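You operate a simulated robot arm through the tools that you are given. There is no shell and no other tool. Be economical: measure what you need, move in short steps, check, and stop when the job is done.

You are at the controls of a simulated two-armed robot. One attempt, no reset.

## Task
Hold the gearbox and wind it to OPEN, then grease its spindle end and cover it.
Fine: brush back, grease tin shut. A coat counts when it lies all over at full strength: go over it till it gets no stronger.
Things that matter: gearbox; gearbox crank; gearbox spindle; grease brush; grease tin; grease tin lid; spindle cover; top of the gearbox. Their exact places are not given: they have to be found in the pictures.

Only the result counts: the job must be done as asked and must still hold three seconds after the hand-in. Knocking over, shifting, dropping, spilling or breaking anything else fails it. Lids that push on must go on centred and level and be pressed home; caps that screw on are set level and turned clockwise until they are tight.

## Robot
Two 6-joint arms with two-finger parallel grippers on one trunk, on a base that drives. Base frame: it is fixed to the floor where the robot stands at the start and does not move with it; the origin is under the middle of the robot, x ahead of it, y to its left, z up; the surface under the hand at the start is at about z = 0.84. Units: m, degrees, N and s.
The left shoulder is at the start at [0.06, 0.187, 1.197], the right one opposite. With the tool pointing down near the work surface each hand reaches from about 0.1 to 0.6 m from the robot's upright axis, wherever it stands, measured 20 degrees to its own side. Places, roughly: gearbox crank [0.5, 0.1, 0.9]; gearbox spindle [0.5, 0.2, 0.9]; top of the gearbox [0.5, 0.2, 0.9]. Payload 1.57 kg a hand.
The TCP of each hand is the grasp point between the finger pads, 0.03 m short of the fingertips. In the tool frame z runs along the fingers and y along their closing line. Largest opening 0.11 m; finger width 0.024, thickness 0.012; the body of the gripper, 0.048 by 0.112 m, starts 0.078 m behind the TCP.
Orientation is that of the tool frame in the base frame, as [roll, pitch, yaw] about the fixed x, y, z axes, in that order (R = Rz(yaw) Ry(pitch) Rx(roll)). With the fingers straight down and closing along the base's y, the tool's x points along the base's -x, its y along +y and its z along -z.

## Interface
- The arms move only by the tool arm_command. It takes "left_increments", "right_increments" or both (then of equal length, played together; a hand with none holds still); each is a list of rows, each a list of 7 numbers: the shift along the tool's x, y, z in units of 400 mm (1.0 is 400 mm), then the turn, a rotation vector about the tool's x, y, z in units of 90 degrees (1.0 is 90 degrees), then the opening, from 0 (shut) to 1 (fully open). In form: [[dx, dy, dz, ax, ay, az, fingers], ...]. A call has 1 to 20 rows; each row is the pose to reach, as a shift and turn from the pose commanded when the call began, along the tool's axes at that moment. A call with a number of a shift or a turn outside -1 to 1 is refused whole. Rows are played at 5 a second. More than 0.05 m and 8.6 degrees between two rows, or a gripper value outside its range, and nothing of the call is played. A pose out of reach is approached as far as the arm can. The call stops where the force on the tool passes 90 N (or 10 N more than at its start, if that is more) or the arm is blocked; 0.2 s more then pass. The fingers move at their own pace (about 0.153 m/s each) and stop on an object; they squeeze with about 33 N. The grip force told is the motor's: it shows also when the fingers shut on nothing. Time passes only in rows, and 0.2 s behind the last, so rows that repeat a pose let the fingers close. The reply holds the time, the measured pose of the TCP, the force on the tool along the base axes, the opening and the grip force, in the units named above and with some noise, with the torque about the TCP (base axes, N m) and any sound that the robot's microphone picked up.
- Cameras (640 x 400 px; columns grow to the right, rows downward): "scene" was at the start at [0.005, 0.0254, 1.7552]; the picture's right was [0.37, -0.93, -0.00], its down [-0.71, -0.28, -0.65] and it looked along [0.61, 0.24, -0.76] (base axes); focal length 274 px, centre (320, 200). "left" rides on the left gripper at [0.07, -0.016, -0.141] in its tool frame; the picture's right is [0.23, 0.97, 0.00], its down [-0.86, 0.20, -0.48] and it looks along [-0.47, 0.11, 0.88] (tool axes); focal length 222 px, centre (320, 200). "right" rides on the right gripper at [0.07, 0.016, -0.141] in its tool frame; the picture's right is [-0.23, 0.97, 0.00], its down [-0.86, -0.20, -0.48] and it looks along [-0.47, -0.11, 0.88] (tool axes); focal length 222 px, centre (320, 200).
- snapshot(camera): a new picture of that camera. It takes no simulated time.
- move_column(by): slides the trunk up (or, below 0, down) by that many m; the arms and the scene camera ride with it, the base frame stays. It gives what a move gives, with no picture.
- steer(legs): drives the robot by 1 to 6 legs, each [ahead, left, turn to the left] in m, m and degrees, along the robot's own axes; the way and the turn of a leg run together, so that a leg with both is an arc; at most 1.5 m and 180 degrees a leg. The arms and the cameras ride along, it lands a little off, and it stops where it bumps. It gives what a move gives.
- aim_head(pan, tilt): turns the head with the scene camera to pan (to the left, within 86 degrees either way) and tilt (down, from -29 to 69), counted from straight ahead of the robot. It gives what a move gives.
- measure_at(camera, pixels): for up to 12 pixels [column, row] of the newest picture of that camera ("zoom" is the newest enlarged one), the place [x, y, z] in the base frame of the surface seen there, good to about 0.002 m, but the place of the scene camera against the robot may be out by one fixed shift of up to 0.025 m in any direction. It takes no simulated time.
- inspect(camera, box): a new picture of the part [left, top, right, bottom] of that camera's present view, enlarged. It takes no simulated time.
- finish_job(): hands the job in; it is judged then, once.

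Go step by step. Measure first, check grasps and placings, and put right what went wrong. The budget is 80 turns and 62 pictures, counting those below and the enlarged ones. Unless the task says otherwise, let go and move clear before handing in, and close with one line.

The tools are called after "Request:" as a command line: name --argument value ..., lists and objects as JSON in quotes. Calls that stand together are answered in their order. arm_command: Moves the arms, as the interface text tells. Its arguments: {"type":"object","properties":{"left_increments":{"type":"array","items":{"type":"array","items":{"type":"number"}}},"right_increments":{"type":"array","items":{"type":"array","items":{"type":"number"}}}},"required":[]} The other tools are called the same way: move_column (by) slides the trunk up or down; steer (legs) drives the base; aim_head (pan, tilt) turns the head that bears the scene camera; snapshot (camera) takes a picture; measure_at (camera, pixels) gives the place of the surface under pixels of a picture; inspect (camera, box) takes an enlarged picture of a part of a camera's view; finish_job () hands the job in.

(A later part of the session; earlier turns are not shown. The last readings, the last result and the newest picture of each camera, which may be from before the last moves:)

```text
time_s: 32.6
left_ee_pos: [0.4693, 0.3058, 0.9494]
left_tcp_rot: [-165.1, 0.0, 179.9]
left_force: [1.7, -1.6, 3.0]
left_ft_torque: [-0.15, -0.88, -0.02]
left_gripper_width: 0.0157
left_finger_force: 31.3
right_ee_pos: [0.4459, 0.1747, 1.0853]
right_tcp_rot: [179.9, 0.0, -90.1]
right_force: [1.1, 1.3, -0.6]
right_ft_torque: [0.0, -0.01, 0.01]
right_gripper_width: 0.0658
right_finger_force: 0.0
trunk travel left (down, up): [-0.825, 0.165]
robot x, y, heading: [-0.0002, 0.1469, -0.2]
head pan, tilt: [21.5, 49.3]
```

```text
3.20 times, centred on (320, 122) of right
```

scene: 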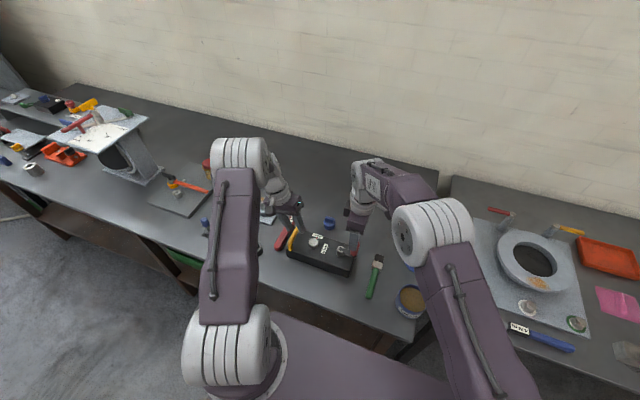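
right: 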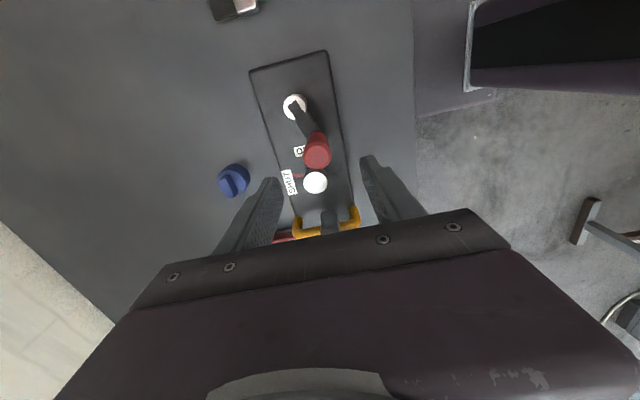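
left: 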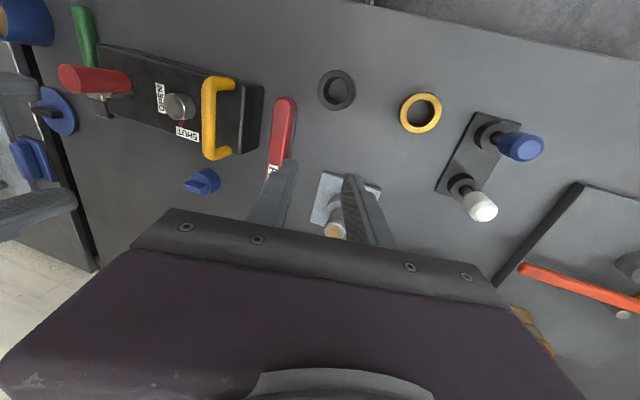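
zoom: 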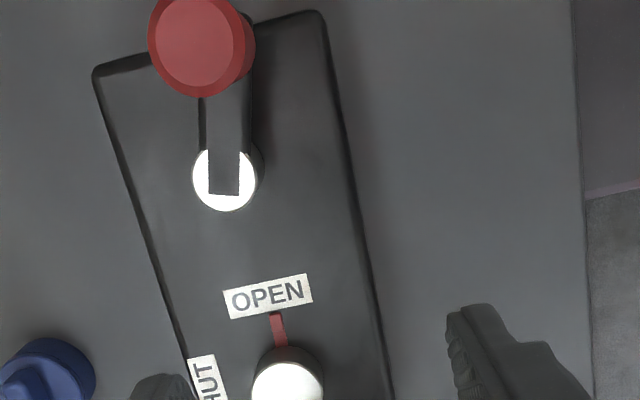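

Seen from above, the pointer lines up with the middle of the OPEN label within about 2°. I'll release the handle, back the left hand off, and bring the right hand over the brush.

Request:
arm_command --left_increments '[[0, 0, 0, 0, 0, 0, 0.35], [0, 0, 0, 0, 0, 0, 0.35], [0, 0, -0.08, 0, 0, 0, 0.35], [0, 0, -0.16, 0, 0, 0, 0.35], [0, 0, -0.24, 0, 0, 0, 0.35], [0, 0, -0.32, 0, 0, 0, 0.35], [0, 0.02, -0.4, 0, 0, 0, 0.35], [0, 0.06, -0.45, 0, 0, 0, 0.35], [0, 0.1, -0.5, 0, 0, 0, 0.35], [0, 0.14, -0.55, 0, 0, 0, 0.35], [0, 0.14, -0.55, 0, 0, 0, 0.35]]' --right_increments '[[0.038, -0.002, 0, 0, 0, 0.091, 0.6], [0.076, -0.004, 0.02, 0, 0, 0.182, 0.6], [0.114, -0.006, 0.04, 0, 0, 0.273, 0.6], [0.152, -0.008, 0.06, 0, 0, 0.364, 0.6], [0.19, -0.01, 0.08, 0, 0, 0.455, 0.6], [0.228, -0.012, 0.1, 0, 0, 0.546, 0.6], [0.266, -0.014, 0.12, 0, 0, 0.637, 0.6], [0.304, -0.016, 0.14, 0, 0, 0.728, 0.6], [0.342, -0.018, 0.16, 0, 0, 0.819, 0.6], [0.38, -0.02, 0.18, 0, 0, 0.91, 0.6], [0.4175, -0.0225, 0.2125, 0, 0, 1.0, 0.6]]'

Request:
snapshot --camera "right"

Request:
snapshot --camera "left"

```text
time_s: 34.9
left_ee_pos: [0.4636, 0.4147, 1.1507]
left_tcp_rot: [-165.1, 0.3, 180.0]
left_force: [0.8, -0.1, 0.2]
left_ft_torque: [0.03, 0.04, -0.02]
left_gripper_width: 0.0383
left_finger_force: 0.1
right_ee_pos: [0.4584, 0.018, 1.0222]
right_tcp_rot: [179.9, 2.1, -174.6]
right_force: [-7.2, -8.1, 69.3]
right_ft_torque: [2.38, -0.37, 0.36]
right_gripper_width: 0.0618
right_finger_force: 0.0
trunk travel left (down, up): [-0.825, 0.165]
robot x, y, heading: [0.003, 0.1442, 0.0]
head pan, tilt: [21.5, 49.3]
stopped in row 11 (right hand): the force on the tool passed its limit at 99 N (the readings are from after the stop); the commanded pose is now the measured one
```

```text
31 pictures are left
```

right: 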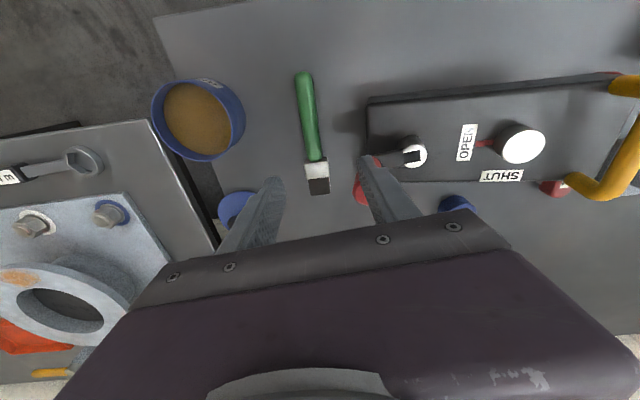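

```text
30 pictures are left
```

left: 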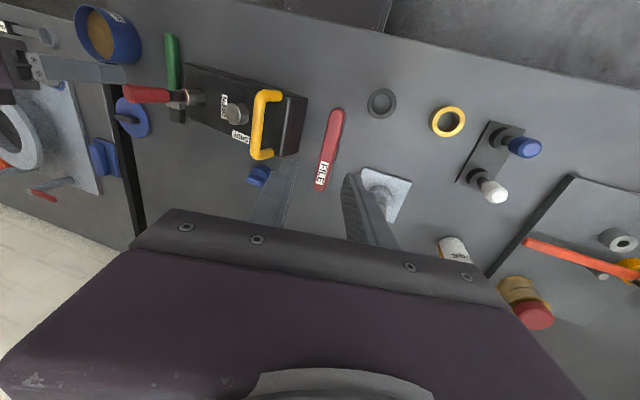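

The right finger came down on top of the crank knob (about 70 N). I'll lift at once and check that nothing moved.

Request:
arm_command --right_increments '[[0, 0, -0.05, 0, 0, 0, 0.6], [0, -0.03, -0.1, 0, 0, 0, 0.6]]'

Request:
snapshot --camera "right"

Request:
measure_at --camera "left" --pixels '[[133, 93], [150, 95], [187, 96], [239, 113], [255, 110], [263, 92], [258, 150], [258, 175]]'

```text
time_s: 35.5
left_ee_pos: [0.4666, 0.4161, 1.1473]
left_tcp_rot: [-165.1, 0.1, 179.9]
left_force: [-0.9, -1.0, 0.3]
left_ft_torque: [0.01, -0.05, -0.02]
left_gripper_width: 0.0384
left_finger_force: 0.0
right_ee_pos: [0.4607, 0.005, 1.0542]
right_tcp_rot: [180.0, 1.1, -174.6]
right_force: [-0.3, 0.1, 0.3]
right_ft_torque: [0.02, -0.01, -0.03]
right_gripper_width: 0.0656
right_finger_force: 0.0
trunk travel left (down, up): [-0.825, 0.165]
robot x, y, heading: [0.005, 0.1498, 0.1]
head pan, tilt: [21.5, 49.3]
```

```text
29 pictures are left
```

right: 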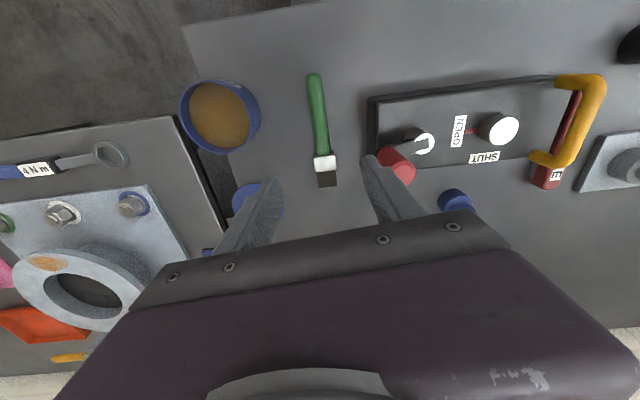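

```text
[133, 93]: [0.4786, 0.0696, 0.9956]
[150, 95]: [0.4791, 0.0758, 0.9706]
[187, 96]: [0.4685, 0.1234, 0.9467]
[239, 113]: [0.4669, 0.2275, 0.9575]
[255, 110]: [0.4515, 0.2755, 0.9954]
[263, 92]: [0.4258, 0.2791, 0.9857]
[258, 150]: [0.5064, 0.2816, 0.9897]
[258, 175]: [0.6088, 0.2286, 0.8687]
```

That left view was taken while the box was tipped; it has been released now, so I'll re-measure the box.

Request:
measure_at --camera "right" --pixels '[[398, 166], [425, 143], [498, 130], [590, 90], [570, 140], [372, 105], [315, 95], [321, 140], [325, 172], [326, 185], [325, 162], [400, 98]]'

Request:
inspect --camera "right" --box '[360, 60, 600, 210]'

```text
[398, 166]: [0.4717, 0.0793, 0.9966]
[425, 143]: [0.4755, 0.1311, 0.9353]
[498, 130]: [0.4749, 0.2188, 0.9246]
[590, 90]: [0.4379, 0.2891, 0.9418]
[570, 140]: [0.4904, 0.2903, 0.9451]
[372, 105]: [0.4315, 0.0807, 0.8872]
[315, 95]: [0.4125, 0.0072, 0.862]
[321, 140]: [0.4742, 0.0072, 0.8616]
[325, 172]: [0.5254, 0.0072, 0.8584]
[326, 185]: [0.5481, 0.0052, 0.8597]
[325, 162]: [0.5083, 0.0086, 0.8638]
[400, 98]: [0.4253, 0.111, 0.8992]
```

```text
2.67 times, centred on (480, 135) of right
```

zoom: 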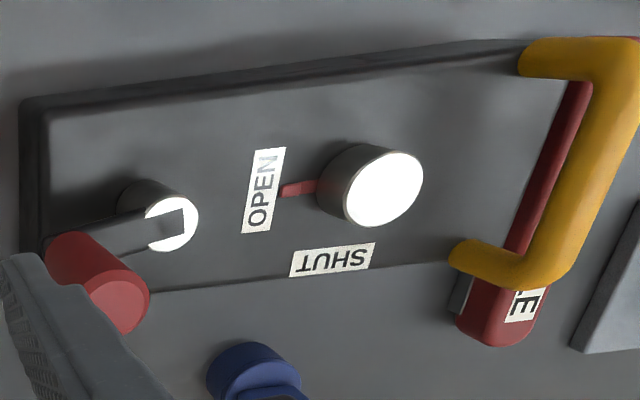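

The box settled level, shifted about 12 mm in −y, and the pointer still lines up with OPEN. The brush handle lies along x at y≈0.007 (x 0.39–0.49, bristle tip about 0.55). I'll grip it at x≈0.43, clear of the knob.

Request:
arm_command --right_increments '[[0.04, 0.006, 0, 0, 0.006, 0.03, 0.5], [0.077, 0.012, 0, 0, 0.012, 0.06, 0.5], [0.077, 0.012, 0.11, 0, 0.012, 0.06, 0.5], [0.077, 0.012, 0.22, 0, 0.012, 0.06, 0.5], [0.077, 0.012, 0.33, 0, 0.012, 0.06, 0.5]]'

Request:
snapshot --camera "right"

```text
time_s: 36.7
left_ee_pos: [0.4687, 0.4156, 1.1459]
left_tcp_rot: [-165.0, 0.0, 179.8]
left_force: [1.1, -0.6, 0.0]
left_ft_torque: [-0.03, -0.03, -0.04]
left_gripper_width: 0.0386
left_finger_force: 0.0
right_ee_pos: [0.4334, 0.008, 0.921]
right_tcp_rot: [179.9, 0.0, -180.0]
right_force: [-0.7, 0.2, 0.0]
right_ft_torque: [0.0, 0.0, -0.04]
right_gripper_width: 0.0551
right_finger_force: 0.1
trunk travel left (down, up): [-0.825, 0.165]
robot x, y, heading: [0.0005, 0.1479, 0.1]
head pan, tilt: [21.5, 49.3]
```

```text
27 pictures are left
```

right: 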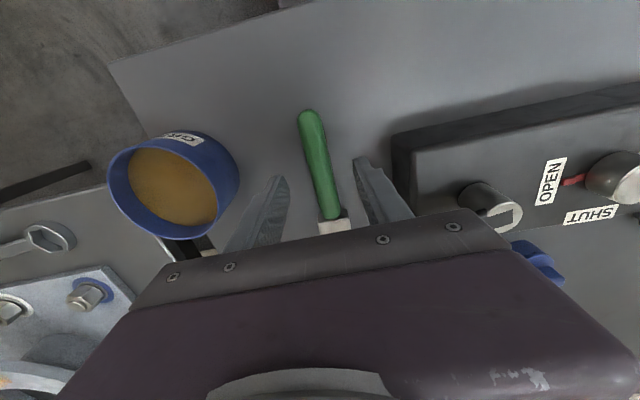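

The handle lies between the fingers. I'll measure the tin while it is in view, then descend and grip.

Request:
measure_at --camera "right" --pixels '[[112, 178], [236, 182], [175, 184], [195, 140], [160, 232], [230, 160], [318, 170], [310, 120]]'

Request:
arm_command --right_increments '[[0, 0, 0.06, 0, 0, 0, 0.5], [0, 0, 0.12, 0, 0, 0, 0.5], [0, 0, 0.12, 0, 0, 0, 0.1], [0, 0, 0.12, 0, 0, 0, 0], [0, 0, 0.12, 0, 0, 0, 0]]'

```text
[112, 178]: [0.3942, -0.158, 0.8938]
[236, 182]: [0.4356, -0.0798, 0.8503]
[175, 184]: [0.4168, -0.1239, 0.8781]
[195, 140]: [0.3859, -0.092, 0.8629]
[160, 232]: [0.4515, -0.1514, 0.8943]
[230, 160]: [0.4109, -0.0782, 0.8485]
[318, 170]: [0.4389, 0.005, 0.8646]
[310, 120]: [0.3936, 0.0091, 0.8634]
```

```text
time_s: 37.9
left_ee_pos: [0.4688, 0.4164, 1.1467]
left_tcp_rot: [-165.1, 0.0, 179.9]
left_force: [-0.4, -1.5, 0.7]
left_ft_torque: [0.0, 0.01, 0.0]
left_gripper_width: 0.0383
left_finger_force: 0.0
right_ee_pos: [0.4329, 0.0086, 0.8728]
right_tcp_rot: [179.9, -0.1, 180.0]
right_force: [0.0, -0.1, 0.2]
right_ft_torque: [-0.01, 0.0, -0.02]
right_gripper_width: 0.0211
right_finger_force: 33.1
trunk travel left (down, up): [-0.825, 0.165]
robot x, y, heading: [0.0019, 0.1465, 0.1]
head pan, tilt: [21.5, 49.3]
```

The brush is gripped (21 mm). I'll lift it and yaw 90° so the bristles point to −y.

Request:
arm_command --right_increments '[[0, 0, -0.1, 0, 0, 0, 0], [0, 0, -0.2, 0, 0, 0, 0], [0, 0, -0.3, 0, 0, 0, 0], [0, 0, -0.4, 0, 0, 0.0, 0], [0, 0, -0.5, 0, 0, 0.09, 0], [0, 0, -0.5, 0, 0, 0.18, 0], [0, 0, -0.5, 0, 0, 0.27, 0], [0, 0, -0.5, 0, 0, 0.36, 0], [0, 0, -0.5, 0, 0, 0.45, 0], [0, 0, -0.5, 0, 0, 0.54, 0], [0, 0, -0.5, 0, 0, 0.63, 0], [0, 0, -0.5, 0, 0, 0.72, 0], [0, 0, -0.5, 0, 0, 0.81, 0], [0, 0, -0.5, 0, 0, 0.9, 0], [0, 0, -0.5, 0, 0, 1.0, 0]]'

Request:
snapshot --camera "right"

```text
refused: row 15 steps farther than a row can; nothing moved
```

```text
26 pictures are left
```

right: 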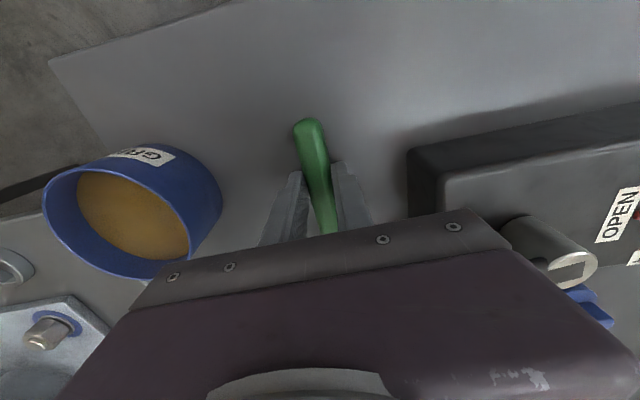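

The last turn step was too big, so I'll resend it with a smaller one.

Request:
arm_command --right_increments '[[0, 0, -0.1, 0, 0, 0, 0], [0, 0, -0.2, 0, 0, 0, 0], [0, 0, -0.3, 0, 0, 0, 0], [0, 0, -0.4, 0, 0, 0.0, 0], [0, 0, -0.5, 0, 0, 0.09, 0], [0, 0, -0.5, 0, 0, 0.18, 0], [0, 0, -0.5, 0, 0, 0.27, 0], [0, 0, -0.5, 0, 0, 0.36, 0], [0, 0, -0.5, 0, 0, 0.45, 0], [0, 0, -0.5, 0, 0, 0.54, 0], [0, 0, -0.5, 0, 0, 0.63, 0], [0, 0, -0.5, 0, 0, 0.72, 0], [0, 0, -0.5, 0, 0, 0.81, 0], [0, 0, -0.5, 0, 0, 0.905, 0], [0, 0, -0.5, 0, 0, 1.0, 0]]'

```text
time_s: 41.1
left_ee_pos: [0.4679, 0.4163, 1.1461]
left_tcp_rot: [-164.9, 0.0, 179.9]
left_force: [-1.0, -0.3, 0.0]
left_ft_torque: [0.01, -0.01, 0.03]
left_gripper_width: 0.0386
left_finger_force: 0.0
right_ee_pos: [0.4332, 0.0092, 1.0744]
right_tcp_rot: [179.9, -0.1, 89.8]
right_force: [0.7, 0.5, -0.8]
right_ft_torque: [0.04, 0.0, -0.02]
right_gripper_width: 0.0209
right_finger_force: 33.4
trunk travel left (down, up): [-0.825, 0.165]
robot x, y, heading: [0.0005, 0.1501, -0.1]
head pan, tilt: [21.5, 49.3]
```

Next I'll tilt 50° bristles-down and move above the tin at (0.418,−0.122).

Request:
arm_command --right_increments '[[0, 0, 0, 0, 0.08, 0, 0], [-0.03, -0.006, 0, 0, 0.16, 0, 0], [-0.06, -0.012, 0, 0, 0.24, 0, 0], [-0.09, -0.02, 0.02, 0, 0.32, 0, 0], [-0.12, -0.028, 0.05, 0, 0.4, 0, 0], [-0.15, -0.034, 0.08, 0, 0.48, 0, 0], [-0.175, -0.038, 0.11, 0, 0.556, 0, 0]]'

Request:
snapshot --camera "right"

Request:
inspect --camera "scene" --box '[300, 150, 540, 300]'

```text
time_s: 42.7
left_ee_pos: [0.469, 0.4155, 1.1458]
left_tcp_rot: [-165.1, 0.0, 179.9]
left_force: [0.5, -0.3, 0.1]
left_ft_torque: [0.01, -0.02, 0.0]
left_gripper_width: 0.0384
left_finger_force: 0.1
right_ee_pos: [0.4174, -0.0632, 1.0301]
right_tcp_rot: [-180.0, -50.2, 90.0]
right_force: [-0.1, 0.8, -0.8]
right_ft_torque: [0.05, 0.01, 0.02]
right_gripper_width: 0.0209
right_finger_force: 33.2
trunk travel left (down, up): [-0.825, 0.165]
robot x, y, heading: [-0.0038, 0.1488, -0.0]
head pan, tilt: [21.5, 49.3]
```

```text
25 pictures are left
```

right: 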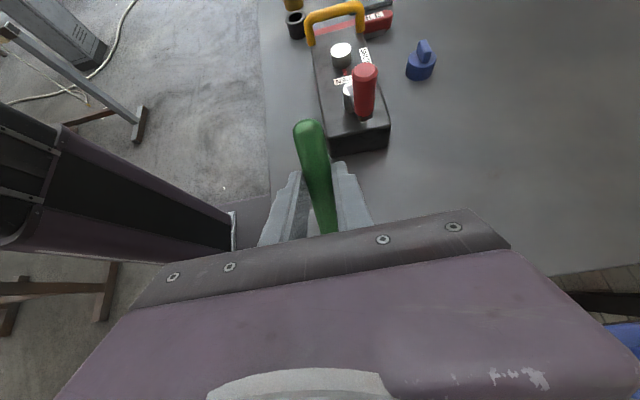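

```text
2.67 times, centred on (420, 225) of scene
```

zoom: 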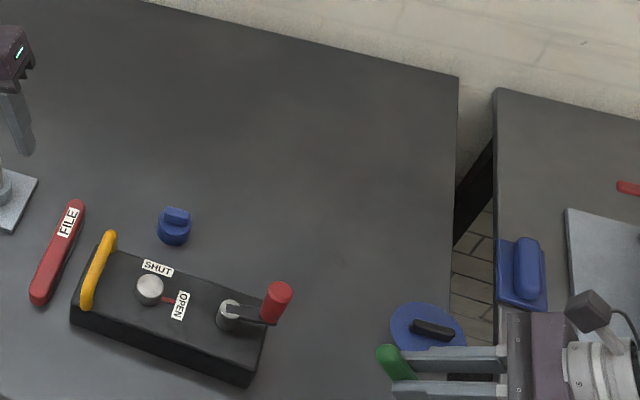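

The brush hangs 50° down over the tin. I'll lower the tip about 1 cm into the grease and swirl it.

Request:
arm_command --right_increments '[[-0.03, 0, 0.025, 0, 0, 0, 0], [-0.06, 0, 0.05, 0, 0, 0, 0], [-0.09, 0, 0.075, 0, 0, 0, 0], [-0.1168, 0, 0.098, 0, 0, 0, 0], [-0.1168, 0.025, 0.098, 0, 0, 0, 0], [-0.1168, -0.025, 0.098, 0, 0, 0, 0], [-0.1168, 0, 0.098, 0, 0, 0, 0]]'

Request:
inspect --camera "scene" --box '[360, 220, 520, 320]'

```text
time_s: 44.3
left_ee_pos: [0.4697, 0.4163, 1.1468]
left_tcp_rot: [-164.9, -0.1, 179.9]
left_force: [0.1, -1.1, -0.7]
left_ft_torque: [0.01, 0.03, -0.03]
left_gripper_width: 0.0383
left_finger_force: 0.0
right_ee_pos: [0.4161, -0.0608, 0.9703]
right_tcp_rot: [-179.8, -50.1, 89.8]
right_force: [-1.3, 0.1, 2.8]
right_ft_torque: [-0.24, 0.09, -0.11]
right_gripper_width: 0.0209
right_finger_force: 32.7
trunk travel left (down, up): [-0.825, 0.165]
robot x, y, heading: [-0.0016, 0.1475, -0.0]
head pan, tilt: [21.5, 49.3]
```

```text
4.00 times, centred on (440, 270) of scene
```

zoom: 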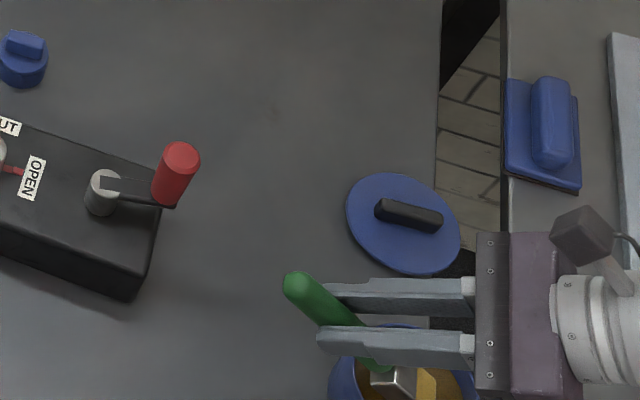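

The bristles are in the grease (about 3 N contact). I'll lift straight up, then carry the brush over to above the spindle at (0.475,0.225), moving the left hand away.

Request:
arm_command --right_increments '[[0.0814, 0, -0.0683, 0, 0, 0, 0], [0.1628, 0, -0.1367, 0, 0, 0, 0], [0.2442, 0, -0.205, 0, 0, 0, 0], [0.3256, 0, -0.2733, 0, 0, 0, 0], [0.3953, 0.0184, -0.1902, 0, 0, 0, 0], [0.465, 0.0369, -0.1072, 0, 0, 0, 0], [0.5348, 0.0553, -0.0241, 0, 0, 0, 0], [0.6045, 0.0738, 0.059, 0, 0, 0, 0], [0.6742, 0.0922, 0.142, 0, 0, 0, 0], [0.744, 0.1106, 0.225, 0, 0, 0, 0], [0.8137, 0.1291, 0.3081, 0, 0, 0, 0], [0.8834, 0.1475, 0.3912, 0, 0, 0, 0]]' --left_increments '[[0, 0.05, -0.02, 0, 0, 0, 0.35], [0, 0.1, -0.04, 0, 0, 0, 0.35], [0, 0.15, -0.06, 0, 0, 0, 0.35], [0, 0.2, -0.08, 0, 0, 0, 0.35], [0, 0.2, -0.1, 0, 0, 0, 0.35], [0, 0.2, -0.1, 0, 0, 0, 0.35], [0, 0.2, -0.1, 0, 0, 0, 0.35], [0, 0.2, -0.1, 0, 0, 0, 0.35], [0, 0.2, -0.1, 0, 0, 0, 0.35], [0, 0.2, -0.1, 0, 0, 0, 0.35], [0, 0.2, -0.1, 0, 0, 0, 0.35], [0, 0.2, -0.1, 0, 0, 0, 0.35]]'

Request:
snapshot --camera "left"

```text
time_s: 46.9
left_ee_pos: [0.4693, 0.5043, 1.1647]
left_tcp_rot: [-164.9, 0.0, 179.9]
left_force: [0.3, 0.0, -0.8]
left_ft_torque: [0.02, 0.0, -0.02]
left_gripper_width: 0.0384
left_finger_force: 0.1
right_ee_pos: [0.4777, 0.2855, 1.1406]
right_tcp_rot: [-179.8, -50.1, 89.8]
right_force: [0.7, 0.4, -0.7]
right_ft_torque: [-0.03, -0.01, 0.02]
right_gripper_width: 0.0211
right_finger_force: 33.2
trunk travel left (down, up): [-0.825, 0.165]
robot x, y, heading: [0.0008, 0.1458, -0.1]
head pan, tilt: [21.5, 49.3]
```

```text
22 pictures are left
```

left: 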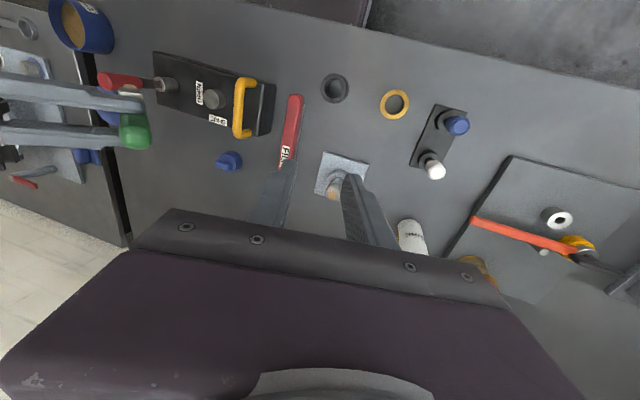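

I can see the brush at (130,95) and the spindle at (212,98), so I'll measure both in one frame to get their relative offset.

Request:
inspect --camera "left" --box '[60, 40, 260, 165]'

Request:
measure_at --camera "left" --pixels '[[208, 98], [213, 98], [218, 98], [213, 92], [213, 106], [130, 90], [130, 97], [135, 135]]'

```text
3.20 times, centred on (160, 102) of left
```

zoom: 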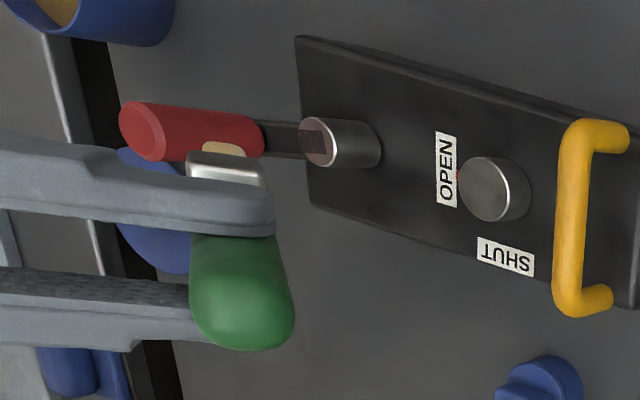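

```text
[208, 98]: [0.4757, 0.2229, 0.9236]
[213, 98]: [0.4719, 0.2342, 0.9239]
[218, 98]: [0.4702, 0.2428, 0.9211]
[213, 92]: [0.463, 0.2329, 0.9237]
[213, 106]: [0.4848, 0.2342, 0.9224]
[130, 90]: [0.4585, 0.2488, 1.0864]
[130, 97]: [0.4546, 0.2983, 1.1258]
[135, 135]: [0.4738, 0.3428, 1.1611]
```

The bristles carry grease, and in the right-hand frame the spindle centre is about (0.474,0.227). I'll lower the tip onto the end face, checking the force.

Request:
arm_command --right_increments '[[-0.0766, -0.006, 0.0643, 0, 0, 0, 0], [-0.1532, -0.006, 0.1286, 0, 0, 0, 0], [-0.2, -0.006, 0.1679, 0, 0, 0, 0], [-0.2164, -0.006, 0.1817, 0, 0, 0, 0], [-0.2279, -0.006, 0.1913, 0, 0, 0, 0]]'

Request:
inspect --camera "left" --box '[60, 40, 260, 165]'

```text
time_s: 48.1
left_ee_pos: [0.4689, 0.5034, 1.1645]
left_tcp_rot: [-165.0, 0.0, 180.0]
left_force: [-0.1, -0.4, -0.1]
left_ft_torque: [-0.01, 0.02, -0.03]
left_gripper_width: 0.0385
left_finger_force: 0.0
right_ee_pos: [0.473, 0.2843, 1.0208]
right_tcp_rot: [-179.9, -50.0, 89.9]
right_force: [0.6, -0.6, -0.6]
right_ft_torque: [0.01, 0.03, -0.01]
right_gripper_width: 0.0209
right_finger_force: 32.7
trunk travel left (down, up): [-0.825, 0.165]
robot x, y, heading: [-0.0027, 0.1491, -0.3]
head pan, tilt: [21.5, 49.3]
```

```text
3.20 times, centred on (160, 102) of left
```

zoom: 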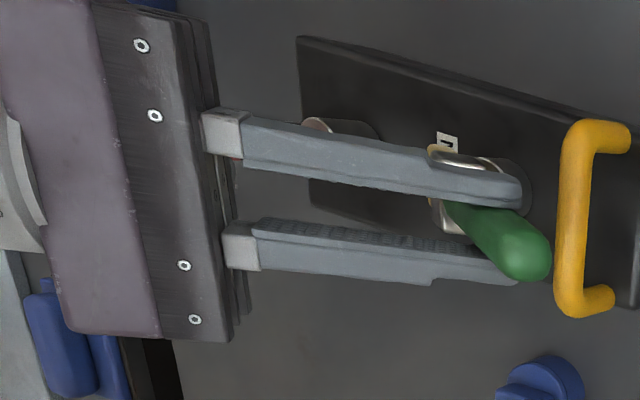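

No contact force yet. I'll check where the bristles are relative to the spindle.

Request:
measure_at --camera "zoom" --pixels '[[430, 148], [432, 200], [438, 225], [460, 155], [500, 165], [520, 180], [525, 240], [455, 235]]'

Request:
snapshot --camera "scene"

```text
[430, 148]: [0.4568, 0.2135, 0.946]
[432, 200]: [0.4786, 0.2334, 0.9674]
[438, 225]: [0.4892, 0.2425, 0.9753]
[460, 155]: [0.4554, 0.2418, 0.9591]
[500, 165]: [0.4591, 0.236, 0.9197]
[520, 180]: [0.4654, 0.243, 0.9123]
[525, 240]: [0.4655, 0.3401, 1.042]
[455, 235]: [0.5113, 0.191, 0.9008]
```

```text
19 pictures are left
```

scene: 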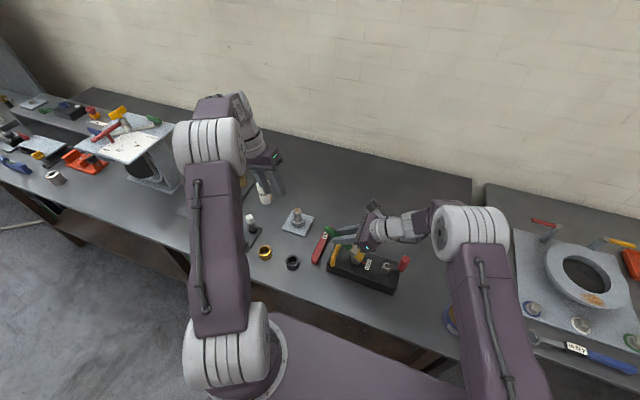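

The brush lies at about 38° rather than 50°, so the tip is high and about 2 cm too far in −y. I'll shift +20 mm in y and lower until it touches.

Request:
arm_command --right_increments '[[0.016, 0, 0.019, 0, 0, 0, 0], [0.0322, 0, 0.0383, 0, 0, 0, 0], [0.0169, 0, 0.0512, 0, 0, 0, 0], [0.0015, 0, 0.064, 0, 0, 0, 0]]'

Request:
inspect --camera "left" --box '[140, 60, 260, 135]'

```text
time_s: 49.1
left_ee_pos: [0.4672, 0.5044, 1.1656]
left_tcp_rot: [-165.0, 0.2, 179.9]
left_force: [-0.1, -0.2, -0.3]
left_ft_torque: [0.04, -0.02, -0.01]
left_gripper_width: 0.0386
left_finger_force: 0.1
right_ee_pos: [0.4722, 0.3066, 1.0065]
right_tcp_rot: [179.8, -50.2, 90.2]
right_force: [-0.3, 5.3, 14.2]
right_ft_torque: [-0.68, 0.05, -0.02]
right_gripper_width: 0.0215
right_finger_force: 32.8
trunk travel left (down, up): [-0.825, 0.165]
robot x, y, heading: [-0.0015, 0.1507, -0.3]
head pan, tilt: [21.5, 49.3]
```

```text
5.33 times, centred on (200, 98) of left
```

zoom: 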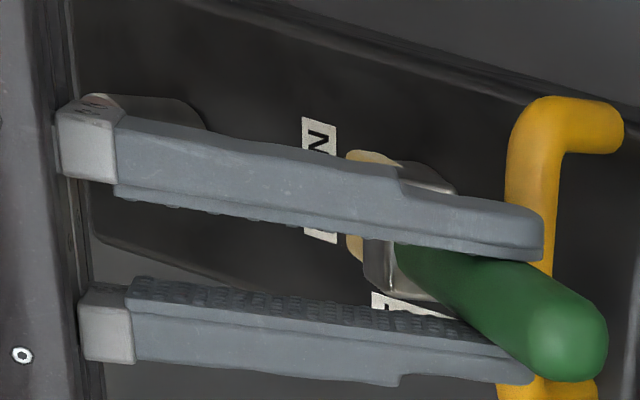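

The tip is on the spindle with 14 N, and the torque puts contact at y≈0.229, right at the centre. I'll ease 2 mm and brush over the whole face in a grid.

Request:
arm_command --right_increments '[[0.0038, -0.025, -0.0032, 0, 0, 0, 0], [0.0199, -0.025, 0.016, 0, 0, 0, 0], [0.0038, -0.025, -0.0032, 0, 0, 0, 0], [-0.0123, -0.025, -0.0224, 0, 0, 0, 0], [-0.0123, 0, -0.0224, 0, 0, 0, 0], [0.0038, 0, -0.0032, 0, 0, 0, 0], [0.0199, 0, 0.016, 0, 0, 0, 0], [0.0199, 0.025, 0.016, 0, 0, 0, 0], [0.0038, 0.025, -0.0032, 0, 0, 0, 0], [-0.0123, 0.025, -0.0224, 0, 0, 0, 0], [-0.0123, 0, -0.0224, 0, 0, 0, 0], [0.0038, 0, -0.0032, 0, 0, 0, 0], [0.0199, 0, 0.016, 0, 0, 0, 0], [0.0199, -0.025, 0.016, 0, 0, 0, 0], [0.0038, -0.025, -0.0032, 0, 0, 0, 0], [-0.0123, -0.025, -0.0224, 0, 0, 0, 0], [-0.0123, 0, -0.0224, 0, 0, 0, 0], [-0.0123, 0.025, -0.0224, 0, 0, 0, 0], [0.0038, 0.025, -0.0032, 0, 0, 0, 0], [0.0038, 0, -0.0032, 0, 0, 0, 0]]'

Request:
arm_command --right_increments '[[0.0383, 0, -0.0322, 0, 0, 0, 0], [0.115, 0, -0.0965, 0, 0, 0, 0], [0.0794, 0, -0.168, 0, 0, 0, 0], [0.0472, 0, -0.206, 0, 0, 0, 0]]'

Request:
inspect --camera "left" --box '[140, 60, 260, 135]'

```text
time_s: 53.3
left_ee_pos: [0.4685, 0.5033, 1.1647]
left_tcp_rot: [-164.9, 0.0, 179.9]
left_force: [0.6, -0.2, 0.1]
left_ft_torque: [0.0, -0.03, 0.01]
left_gripper_width: 0.0383
left_finger_force: 0.1
right_ee_pos: [0.4733, 0.3063, 1.007]
right_tcp_rot: [180.0, -50.1, 89.9]
right_force: [0.5, -0.4, -1.3]
right_ft_torque: [0.03, 0.01, -0.01]
right_gripper_width: 0.0209
right_finger_force: 33.5
trunk travel left (down, up): [-0.825, 0.165]
robot x, y, heading: [-0.0008, 0.1466, 0.0]
head pan, tilt: [21.5, 49.3]
```

```text
time_s: 54.3
left_ee_pos: [0.4689, 0.5029, 1.1658]
left_tcp_rot: [-165.0, 0.0, 179.9]
left_force: [0.4, 0.1, -0.2]
left_ft_torque: [-0.02, -0.03, 0.0]
left_gripper_width: 0.0385
left_finger_force: 0.0
right_ee_pos: [0.4759, 0.2531, 1.0735]
right_tcp_rot: [-179.8, -50.2, 89.9]
right_force: [0.3, 1.1, -0.8]
right_ft_torque: [0.01, 0.01, -0.02]
right_gripper_width: 0.0209
right_finger_force: 33.0
trunk travel left (down, up): [-0.825, 0.165]
robot x, y, heading: [-0.0029, 0.147, -0.1]
head pan, tilt: [21.5, 49.3]
```

```text
5.33 times, centred on (200, 98) of left
```

zoom: 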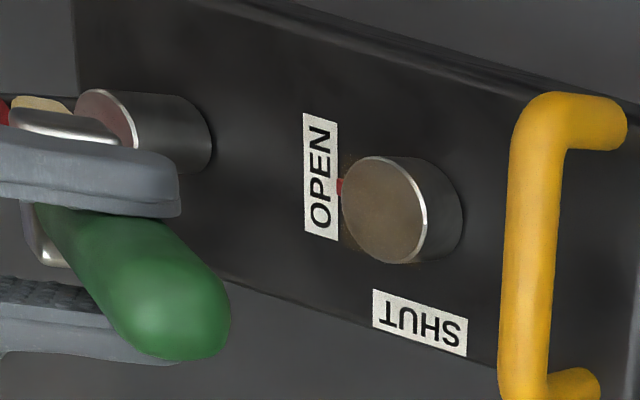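

A coat is on the end face but still thin, and the brush lost contact towards the end. I'll go back down a little deeper and check the force.

Request:
arm_command --right_increments '[[-0.01, 0, 0.06, 0, 0, 0, 0], [0.0322, 0, 0.085, 0, 0, 0, 0], [0.0, 0, 0.16, 0, 0, 0, 0], [-0.0472, 0, 0.206, 0, 0, 0, 0], [-0.053, 0, 0.211, 0, 0, 0, 0], [-0.0568, 0, 0.214, 0, 0, 0, 0]]'

```text
time_s: 55.7
left_ee_pos: [0.4677, 0.5044, 1.1653]
left_tcp_rot: [-165.0, -0.1, 179.8]
left_force: [-0.8, 0.5, 0.6]
left_ft_torque: [-0.01, 0.03, 0.02]
left_gripper_width: 0.0385
left_finger_force: 0.0
right_ee_pos: [0.4743, 0.3083, 1.0021]
right_tcp_rot: [179.8, -50.2, 90.1]
right_force: [1.2, 4.7, 13.0]
right_ft_torque: [-0.66, -0.08, 0.13]
right_gripper_width: 0.0213
right_finger_force: 32.9
trunk travel left (down, up): [-0.825, 0.165]
robot x, y, heading: [0.0023, 0.1522, -0.1]
head pan, tilt: [21.5, 49.3]
```

The contact is back (13 N at y≈0.229). I'll brush the grid again at this depth.

Request:
arm_command --right_increments '[[0.0, -0.025, 0.0, 0, 0, 0, 0], [0.0161, -0.025, 0.0192, 0, 0, 0, 0], [0.0, -0.025, 0.0, 0, 0, 0, 0], [-0.0161, -0.025, -0.0192, 0, 0, 0, 0], [-0.0161, 0, -0.0192, 0, 0, 0, 0], [0.0, 0, 0.0, 0, 0, 0, 0], [0.0161, 0, 0.0192, 0, 0, 0, 0], [0.0161, 0.025, 0.0192, 0, 0, 0, 0], [0.0, 0.025, 0.0, 0, 0, 0, 0], [-0.0161, 0.025, -0.0192, 0, 0, 0, 0], [-0.018, 0, -0.0176, 0, 0, 0, 0], [-0.0019, 0, 0.0016, 0, 0, 0, 0], [0.0142, 0, 0.0208, 0, 0, 0, 0], [0.0142, -0.025, 0.0208, 0, 0, 0, 0], [-0.0019, -0.025, 0.0016, 0, 0, 0, 0], [-0.018, -0.025, -0.0176, 0, 0, 0, 0], [-0.018, 0, -0.0176, 0, 0, 0, 0], [-0.018, 0.025, -0.0176, 0, 0, 0, 0], [-0.0019, 0.025, 0.0016, 0, 0, 0, 0], [-0.0019, 0, 0.0016, 0, 0, 0, 0]]'

Request:
arm_command --right_increments '[[0.0383, 0, -0.0322, 0, 0, 0, 0], [0.115, 0, -0.0965, 0, 0, 0, 0], [0.0794, 0, -0.168, 0, 0, 0, 0], [0.0472, 0, -0.206, 0, 0, 0, 0]]'

Request:
inspect --camera "left" --box '[140, 60, 260, 135]'

```text
time_s: 59.9
left_ee_pos: [0.4683, 0.5039, 1.1651]
left_tcp_rot: [-164.9, -0.1, 179.9]
left_force: [-0.6, 0.1, 0.0]
left_ft_torque: [0.02, -0.03, 0.01]
left_gripper_width: 0.0384
left_finger_force: 0.2
right_ee_pos: [0.475, 0.3054, 1.0003]
right_tcp_rot: [179.9, -50.1, 90.0]
right_force: [2.2, 0.8, 6.2]
right_ft_torque: [-0.49, -0.09, 0.15]
right_gripper_width: 0.0209
right_finger_force: 33.6
trunk travel left (down, up): [-0.825, 0.165]
robot x, y, heading: [0.0009, 0.1492, -0.1]
head pan, tilt: [21.5, 49.3]
```

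```text
time_s: 60.9
left_ee_pos: [0.4699, 0.5014, 1.1659]
left_tcp_rot: [-165.2, 0.1, 179.8]
left_force: [0.4, 0.1, 0.8]
left_ft_torque: [0.0, -0.02, 0.02]
left_gripper_width: 0.0386
left_finger_force: 0.0
right_ee_pos: [0.4742, 0.2531, 1.0678]
right_tcp_rot: [-179.9, -50.1, 89.9]
right_force: [0.2, 0.1, -0.7]
right_ft_torque: [0.01, -0.01, -0.01]
right_gripper_width: 0.0209
right_finger_force: 32.9
trunk travel left (down, up): [-0.825, 0.165]
robot x, y, heading: [0.0011, 0.1462, -0.1]
head pan, tilt: [21.5, 49.3]
```

```text
5.33 times, centred on (200, 98) of left
```

zoom: 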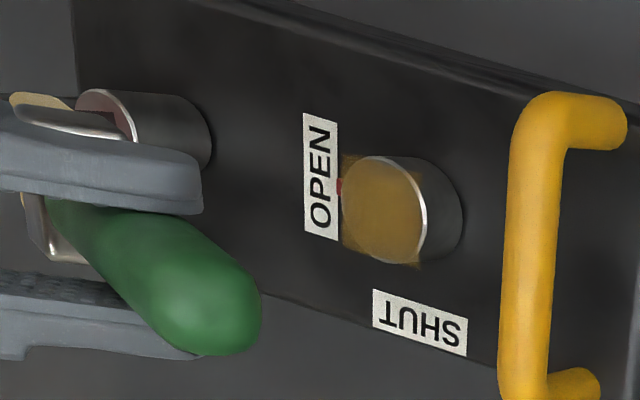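

The coat is now clearly golden and covers the face. I'll go over it once more to see whether it gets any stronger.

Request:
arm_command --right_increments '[[-0.01, 0, 0.06, 0, 0, 0, 0], [0.0322, 0, 0.085, 0, 0, 0, 0], [0.0, 0, 0.16, 0, 0, 0, 0], [-0.051, 0, 0.2092, 0, 0, 0, 0], [-0.051, -0.025, 0.2092, 0, 0, 0, 0], [-0.0349, -0.025, 0.2284, 0, 0, 0, 0], [-0.051, -0.025, 0.2092, 0, 0, 0, 0], [-0.0671, -0.025, 0.19, 0, 0, 0, 0], [-0.0671, 0, 0.19, 0, 0, 0, 0], [-0.051, 0, 0.2092, 0, 0, 0, 0], [-0.0349, 0, 0.2284, 0, 0, 0, 0], [-0.0349, 0.025, 0.2284, 0, 0, 0, 0], [-0.053, 0.025, 0.211, 0, 0, 0, 0], [-0.07, 0.025, 0.1925, 0, 0, 0, 0], [-0.07, 0, 0.1925, 0, 0, 0, 0], [-0.054, 0, 0.2115, 0, 0, 0, 0], [-0.038, 0, 0.2307, 0, 0, 0, 0], [-0.054, -0.025, 0.2115, 0, 0, 0, 0], [-0.054, 0.025, 0.2115, 0, 0, 0, 0], [-0.054, 0, 0.2115, 0, 0, 0, 0]]'

Request:
arm_command --right_increments '[[0.0383, 0, -0.0322, 0, 0, 0, 0], [0.115, 0, -0.0965, 0, 0, 0, 0], [0.0794, 0, -0.168, 0, 0, 0, 0], [0.0472, 0, -0.206, 0, 0, 0, 0]]'

Request:
inspect --camera "left" --box '[140, 60, 260, 135]'

```text
time_s: 65.1
left_ee_pos: [0.4678, 0.5048, 1.1653]
left_tcp_rot: [-165.0, 0.0, 179.9]
left_force: [-0.3, 0.3, 0.6]
left_ft_torque: [-0.03, 0.0, 0.0]
left_gripper_width: 0.0385
left_finger_force: 0.0
right_ee_pos: [0.4733, 0.3065, 0.9958]
right_tcp_rot: [180.0, -50.1, 89.9]
right_force: [0.3, 0.5, 0.6]
right_ft_torque: [-0.14, -0.05, 0.01]
right_gripper_width: 0.0212
right_finger_force: 32.6
trunk travel left (down, up): [-0.825, 0.165]
robot x, y, heading: [0.0002, 0.1493, -0.1]
head pan, tilt: [21.5, 49.3]
```

```text
time_s: 66.1
left_ee_pos: [0.469, 0.5036, 1.1644]
left_tcp_rot: [-165.1, 0.0, 179.9]
left_force: [-0.1, -0.5, 0.2]
left_ft_torque: [0.02, 0.01, 0.03]
left_gripper_width: 0.0385
left_finger_force: 0.1
right_ee_pos: [0.4749, 0.2527, 1.0635]
right_tcp_rot: [-179.9, -50.1, 90.0]
right_force: [-0.7, 0.7, 0.1]
right_ft_torque: [0.04, -0.03, 0.0]
right_gripper_width: 0.0209
right_finger_force: 33.2
trunk travel left (down, up): [-0.825, 0.165]
robot x, y, heading: [-0.0002, 0.1474, -0.3]
head pan, tilt: [21.5, 49.3]
```

```text
5.33 times, centred on (200, 98) of left
```

zoom: 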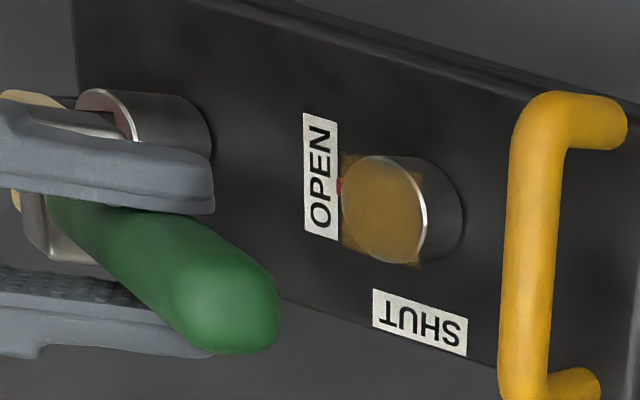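

The coat looks about unchanged, but contact was light. A re-dip and one more firm pass is good insurance, so first I'll measure the brush's present angle in the grip.

Request:
measure_at --camera "zoom" --pixels '[[240, 300], [190, 250], [80, 215], [50, 240], [60, 120], [20, 97], [385, 215], [13, 195]]'

```text
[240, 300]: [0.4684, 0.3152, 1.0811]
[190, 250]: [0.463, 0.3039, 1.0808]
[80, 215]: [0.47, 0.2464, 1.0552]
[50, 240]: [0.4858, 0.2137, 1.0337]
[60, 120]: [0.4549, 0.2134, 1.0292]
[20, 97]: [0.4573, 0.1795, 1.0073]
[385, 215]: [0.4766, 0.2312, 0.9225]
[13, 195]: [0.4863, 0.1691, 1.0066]
```

The brush lies at about 32°, so I'll tilt the hand 20° more, which brings the brush to 52°. Then I'll return to the tin and dip again.

Request:
arm_command --right_increments '[[0.0733, 0, -0.0615, 0, 0.074, 0, 0], [0.1465, 0, -0.123, 0, 0.148, 0, 0], [0.0822, -0.0178, -0.1996, 0, 0.222, 0, 0], [0.0179, -0.0356, -0.2762, 0, 0.222, 0, 0], [-0.0464, -0.0534, -0.3528, 0, 0.222, 0, 0], [-0.1107, -0.0712, -0.4294, 0, 0.222, 0, 0], [-0.175, -0.089, -0.506, 0, 0.222, 0, 0], [-0.2393, -0.1068, -0.5826, 0, 0.222, 0, 0], [-0.3036, -0.1246, -0.6592, 0, 0.222, 0, 0], [-0.3679, -0.1425, -0.7358, 0, 0.222, 0, 0], [-0.4512, -0.1425, -0.6659, 0, 0.222, 0, 0], [-0.5345, -0.1425, -0.596, 0, 0.222, 0, 0], [-0.6178, -0.1425, -0.526, 0, 0.222, 0, 0], [-0.66, -0.1425, -0.4906, 0, 0.222, 0, 0], [-0.7011, -0.1425, -0.4561, 0, 0.222, 0, 0], [-0.7011, -0.1175, -0.4561, 0, 0.222, 0, 0], [-0.7011, -0.1675, -0.4561, 0, 0.222, 0, 0], [-0.7011, -0.1425, -0.4561, 0, 0.222, 0, 0]]'

Request:
inspect --camera "scene" --box '[380, 220, 540, 320]'

```text
time_s: 69.9
left_ee_pos: [0.4676, 0.5039, 1.1655]
left_tcp_rot: [-165.1, 0.1, 179.9]
left_force: [0.4, -0.4, 0.9]
left_ft_torque: [-0.01, 0.04, -0.01]
left_gripper_width: 0.0385
left_finger_force: 0.1
right_ee_pos: [0.4153, -0.0657, 0.967]
right_tcp_rot: [-179.9, -70.1, 89.9]
right_force: [-1.9, -0.1, 5.5]
right_ft_torque: [-0.35, 0.12, -0.11]
right_gripper_width: 0.0209
right_finger_force: 33.3
trunk travel left (down, up): [-0.825, 0.165]
robot x, y, heading: [0.0006, 0.1445, -0.1]
head pan, tilt: [21.5, 49.3]
```

```text
4.00 times, centred on (460, 270) of scene
```

zoom: 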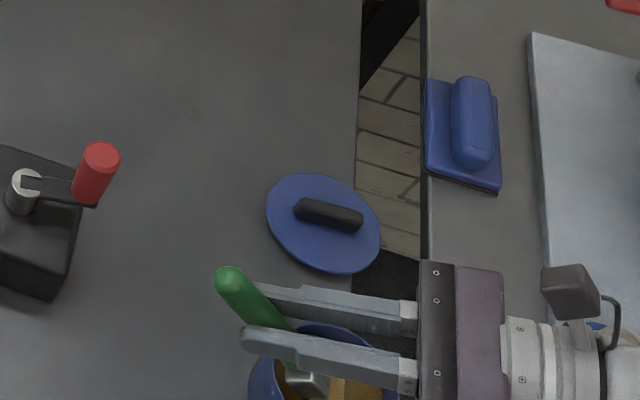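

Dipped again (5.5 N). I'm carrying the brush back over the spindle and down onto the end face.

Request:
arm_command --right_increments '[[0.1022, 0, -0.0372, 0, 0, 0, 0], [0.2045, 0, -0.0744, 0, 0, 0, 0], [0.3067, 0, -0.1116, 0, 0, 0, 0], [0.4089, 0, -0.1488, 0, 0, 0, 0], [0.4461, 0.0181, -0.0466, 0, 0, 0, 0], [0.4833, 0.0362, 0.0557, 0, 0, 0, 0], [0.5205, 0.0544, 0.1579, 0, 0, 0, 0], [0.5577, 0.0725, 0.2601, 0, 0, 0, 0], [0.5948, 0.0906, 0.3623, 0, 0, 0, 0], [0.632, 0.1087, 0.4646, 0, 0, 0, 0], [0.6692, 0.1269, 0.5668, 0, 0, 0, 0], [0.7064, 0.145, 0.669, 0, 0, 0, 0], [0.62, 0.145, 0.7004, 0, 0, 0, 0], [0.534, 0.145, 0.7317, 0, 0, 0, 0], [0.4479, 0.145, 0.7631, 0, 0, 0, 0], [0.4315, 0.145, 0.7691, 0, 0, 0, 0]]'

```text
time_s: 73.3
left_ee_pos: [0.468, 0.5039, 1.1659]
left_tcp_rot: [-165.1, -0.1, 179.9]
left_force: [0.3, 0.5, -0.9]
left_ft_torque: [-0.01, 0.0, -0.01]
left_gripper_width: 0.0385
left_finger_force: 0.1
right_ee_pos: [0.4758, 0.282, 1.0239]
right_tcp_rot: [-179.9, -70.1, 89.7]
right_force: [-0.5, 0.1, -1.5]
right_ft_torque: [-0.01, 0.0, -0.02]
right_gripper_width: 0.021
right_finger_force: 33.4
trunk travel left (down, up): [-0.825, 0.165]
robot x, y, heading: [-0.0005, 0.1496, -0.0]
head pan, tilt: [21.5, 49.3]
```

No contact yet, so I'll lower another 10 mm in small steps.

Request:
arm_command --right_increments '[[-0.0094, 0, 0.0034, 0, 0, 0, 0], [-0.0164, 0, 0.006, 0, 0, 0, 0], [-0.0235, 0, 0.0086, 0, 0, 0, 0]]'

```text
time_s: 74.1
left_ee_pos: [0.4685, 0.5032, 1.1646]
left_tcp_rot: [-165.0, 0.0, 179.9]
left_force: [0.3, -0.5, 0.4]
left_ft_torque: [-0.02, 0.01, -0.01]
left_gripper_width: 0.0383
left_finger_force: 0.2
right_ee_pos: [0.4742, 0.2819, 1.0136]
right_tcp_rot: [-179.9, -70.1, 89.8]
right_force: [0.3, 0.5, -1.3]
right_ft_torque: [-0.02, 0.0, 0.02]
right_gripper_width: 0.021
right_finger_force: 32.7
trunk travel left (down, up): [-0.825, 0.165]
robot x, y, heading: [-0.0009, 0.1468, -0.2]
head pan, tilt: [21.5, 49.3]
```

Still no touch, so I'll look at where the tip is.

Request:
inspect --camera "left" --box '[120, 50, 260, 138]'

Request:
measure_at --camera "zoom" --pixels '[[300, 150], [320, 170], [340, 190], [380, 200], [400, 220], [440, 240], [480, 260], [520, 270]]'

```text
4.55 times, centred on (190, 94) of left
```

zoom: 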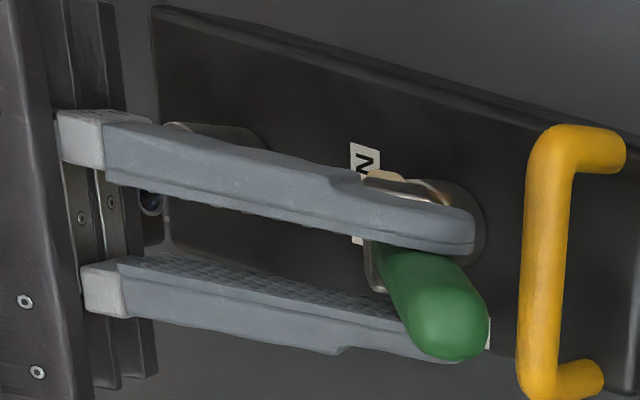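

```text
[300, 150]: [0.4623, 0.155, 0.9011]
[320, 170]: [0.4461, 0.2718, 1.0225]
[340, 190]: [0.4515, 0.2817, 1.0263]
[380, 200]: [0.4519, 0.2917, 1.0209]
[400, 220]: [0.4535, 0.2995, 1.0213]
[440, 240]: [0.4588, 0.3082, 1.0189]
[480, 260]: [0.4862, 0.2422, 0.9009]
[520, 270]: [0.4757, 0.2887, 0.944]
```

Request:
measure_at --camera "zoom" --pixels '[[380, 177], [400, 178], [410, 188], [374, 265], [380, 285], [440, 320], [470, 330], [430, 185]]'

```text
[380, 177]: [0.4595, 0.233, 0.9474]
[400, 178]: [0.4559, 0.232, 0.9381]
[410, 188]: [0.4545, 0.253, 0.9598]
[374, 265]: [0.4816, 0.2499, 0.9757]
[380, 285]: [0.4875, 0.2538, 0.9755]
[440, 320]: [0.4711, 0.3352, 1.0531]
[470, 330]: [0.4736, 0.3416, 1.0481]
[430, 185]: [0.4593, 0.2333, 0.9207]
```

The tip is about 13 mm too far in −y and a few mm high. Correcting both.

Request:
arm_command --right_increments '[[0.0111, 0, 0.0305, 0, 0, 0, 0], [0.0, 0, 0.0345, 0, 0, 0, 0], [-0.01, 0, 0.0382, 0, 0, 0, 0]]'

```text
time_s: 74.9
left_ee_pos: [0.4657, 0.5049, 1.1661]
left_tcp_rot: [-164.9, 0.1, 180.0]
left_force: [0.5, -0.1, -0.8]
left_ft_torque: [-0.03, -0.03, 0.02]
left_gripper_width: 0.0387
left_finger_force: 0.0
right_ee_pos: [0.4745, 0.2969, 1.009]
right_tcp_rot: [179.2, -70.3, 90.7]
right_force: [3.0, 7.5, 24.7]
right_ft_torque: [-0.93, 0.03, 0.09]
right_gripper_width: 0.0214
right_finger_force: 33.5
trunk travel left (down, up): [-0.825, 0.165]
robot x, y, heading: [0.0003, 0.1466, -0.1]
head pan, tilt: [21.5, 49.3]
```

Firm contact (25 N), centred at about y=0.233. I'll ease slightly and brush the whole face with a slow downward bias.

Request:
arm_command --right_increments '[[0.0009, -0.025, -0.0083, 0, 0, 0, 0], [0.0095, -0.025, 0.0152, 0, 0, 0, 0], [0.0009, -0.025, -0.0083, 0, 0, 0, 0], [-0.0087, -0.025, -0.0314, 0, 0, 0, 0], [-0.0087, 0, -0.0314, 0, 0, 0, 0], [-0.0011, 0, -0.0076, 0, 0, 0, 0], [0.0075, 0, 0.0159, 0, 0, 0, 0], [0.0075, 0.025, 0.0159, 0, 0, 0, 0], [-0.0021, 0.025, -0.0073, 0, 0, 0, 0], [-0.0117, 0.025, -0.0305, 0, 0, 0, 0], [-0.0127, 0, -0.0302, 0, 0, 0, 0], [-0.0051, 0, -0.0063, 0, 0, 0, 0], [0.0035, 0, 0.0172, 0, 0, 0, 0], [0.0025, -0.025, 0.0175, 0, 0, 0, 0], [-0.0061, -0.025, -0.006, 0, 0, 0, 0], [-0.0147, -0.025, -0.0295, 0, 0, 0, 0], [-0.0147, 0, -0.0295, 0, 0, 0, 0], [-0.0147, 0.025, -0.0295, 0, 0, 0, 0], [-0.0061, 0.025, -0.006, 0, 0, 0, 0], [-0.0061, 0, -0.006, 0, 0, 0, 0]]'

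Request:
arm_command --right_increments '[[0.094, 0, -0.0342, 0, 0, 0, 0], [0.188, 0, -0.0684, 0, 0, 0, 0], [0.26, 0, -0.12, 0, 0, 0, 0], [0.22, 0, -0.22, 0, 0, 0, 0]]'

Request:
inspect --camera "left" --box '[140, 60, 260, 135]'

```text
time_s: 79.1
left_ee_pos: [0.4678, 0.5036, 1.1656]
left_tcp_rot: [-165.0, 0.2, 179.9]
left_force: [-0.1, 0.7, 0.2]
left_ft_torque: [0.0, 0.0, 0.01]
left_gripper_width: 0.0386
left_finger_force: 0.1
right_ee_pos: [0.4739, 0.2937, 1.0036]
right_tcp_rot: [179.9, -70.0, 89.9]
right_force: [3.6, -0.1, 8.1]
right_ft_torque: [-0.63, -0.39, 0.2]
right_gripper_width: 0.0212
right_finger_force: 32.1
trunk travel left (down, up): [-0.825, 0.165]
robot x, y, heading: [0.0007, 0.1515, -0.0]
head pan, tilt: [21.5, 49.3]
```

```text
time_s: 80.1
left_ee_pos: [0.4685, 0.5007, 1.1661]
left_tcp_rot: [-165.1, 0.1, 180.0]
left_force: [0.4, 0.2, 0.4]
left_ft_torque: [-0.02, 0.01, 0.01]
left_gripper_width: 0.0384
left_finger_force: 0.0
right_ee_pos: [0.476, 0.238, 1.1176]
right_tcp_rot: [-179.6, -70.3, 89.6]
right_force: [-0.1, -0.6, -1.0]
right_ft_torque: [-0.01, 0.01, -0.03]
right_gripper_width: 0.0209
right_finger_force: 32.7
trunk travel left (down, up): [-0.825, 0.165]
robot x, y, heading: [-0.0021, 0.1487, -0.0]
head pan, tilt: [21.5, 49.3]
```

```text
5.33 times, centred on (200, 98) of left
```

zoom: 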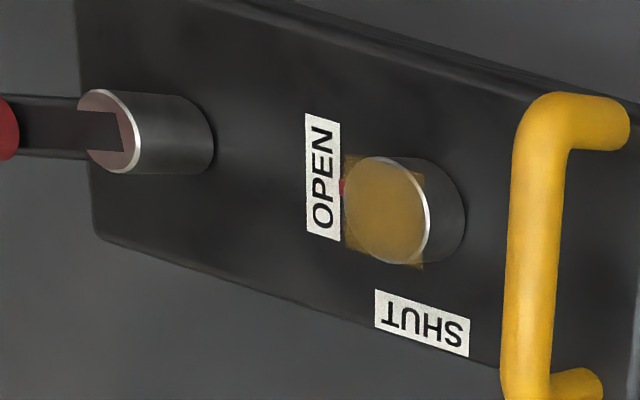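

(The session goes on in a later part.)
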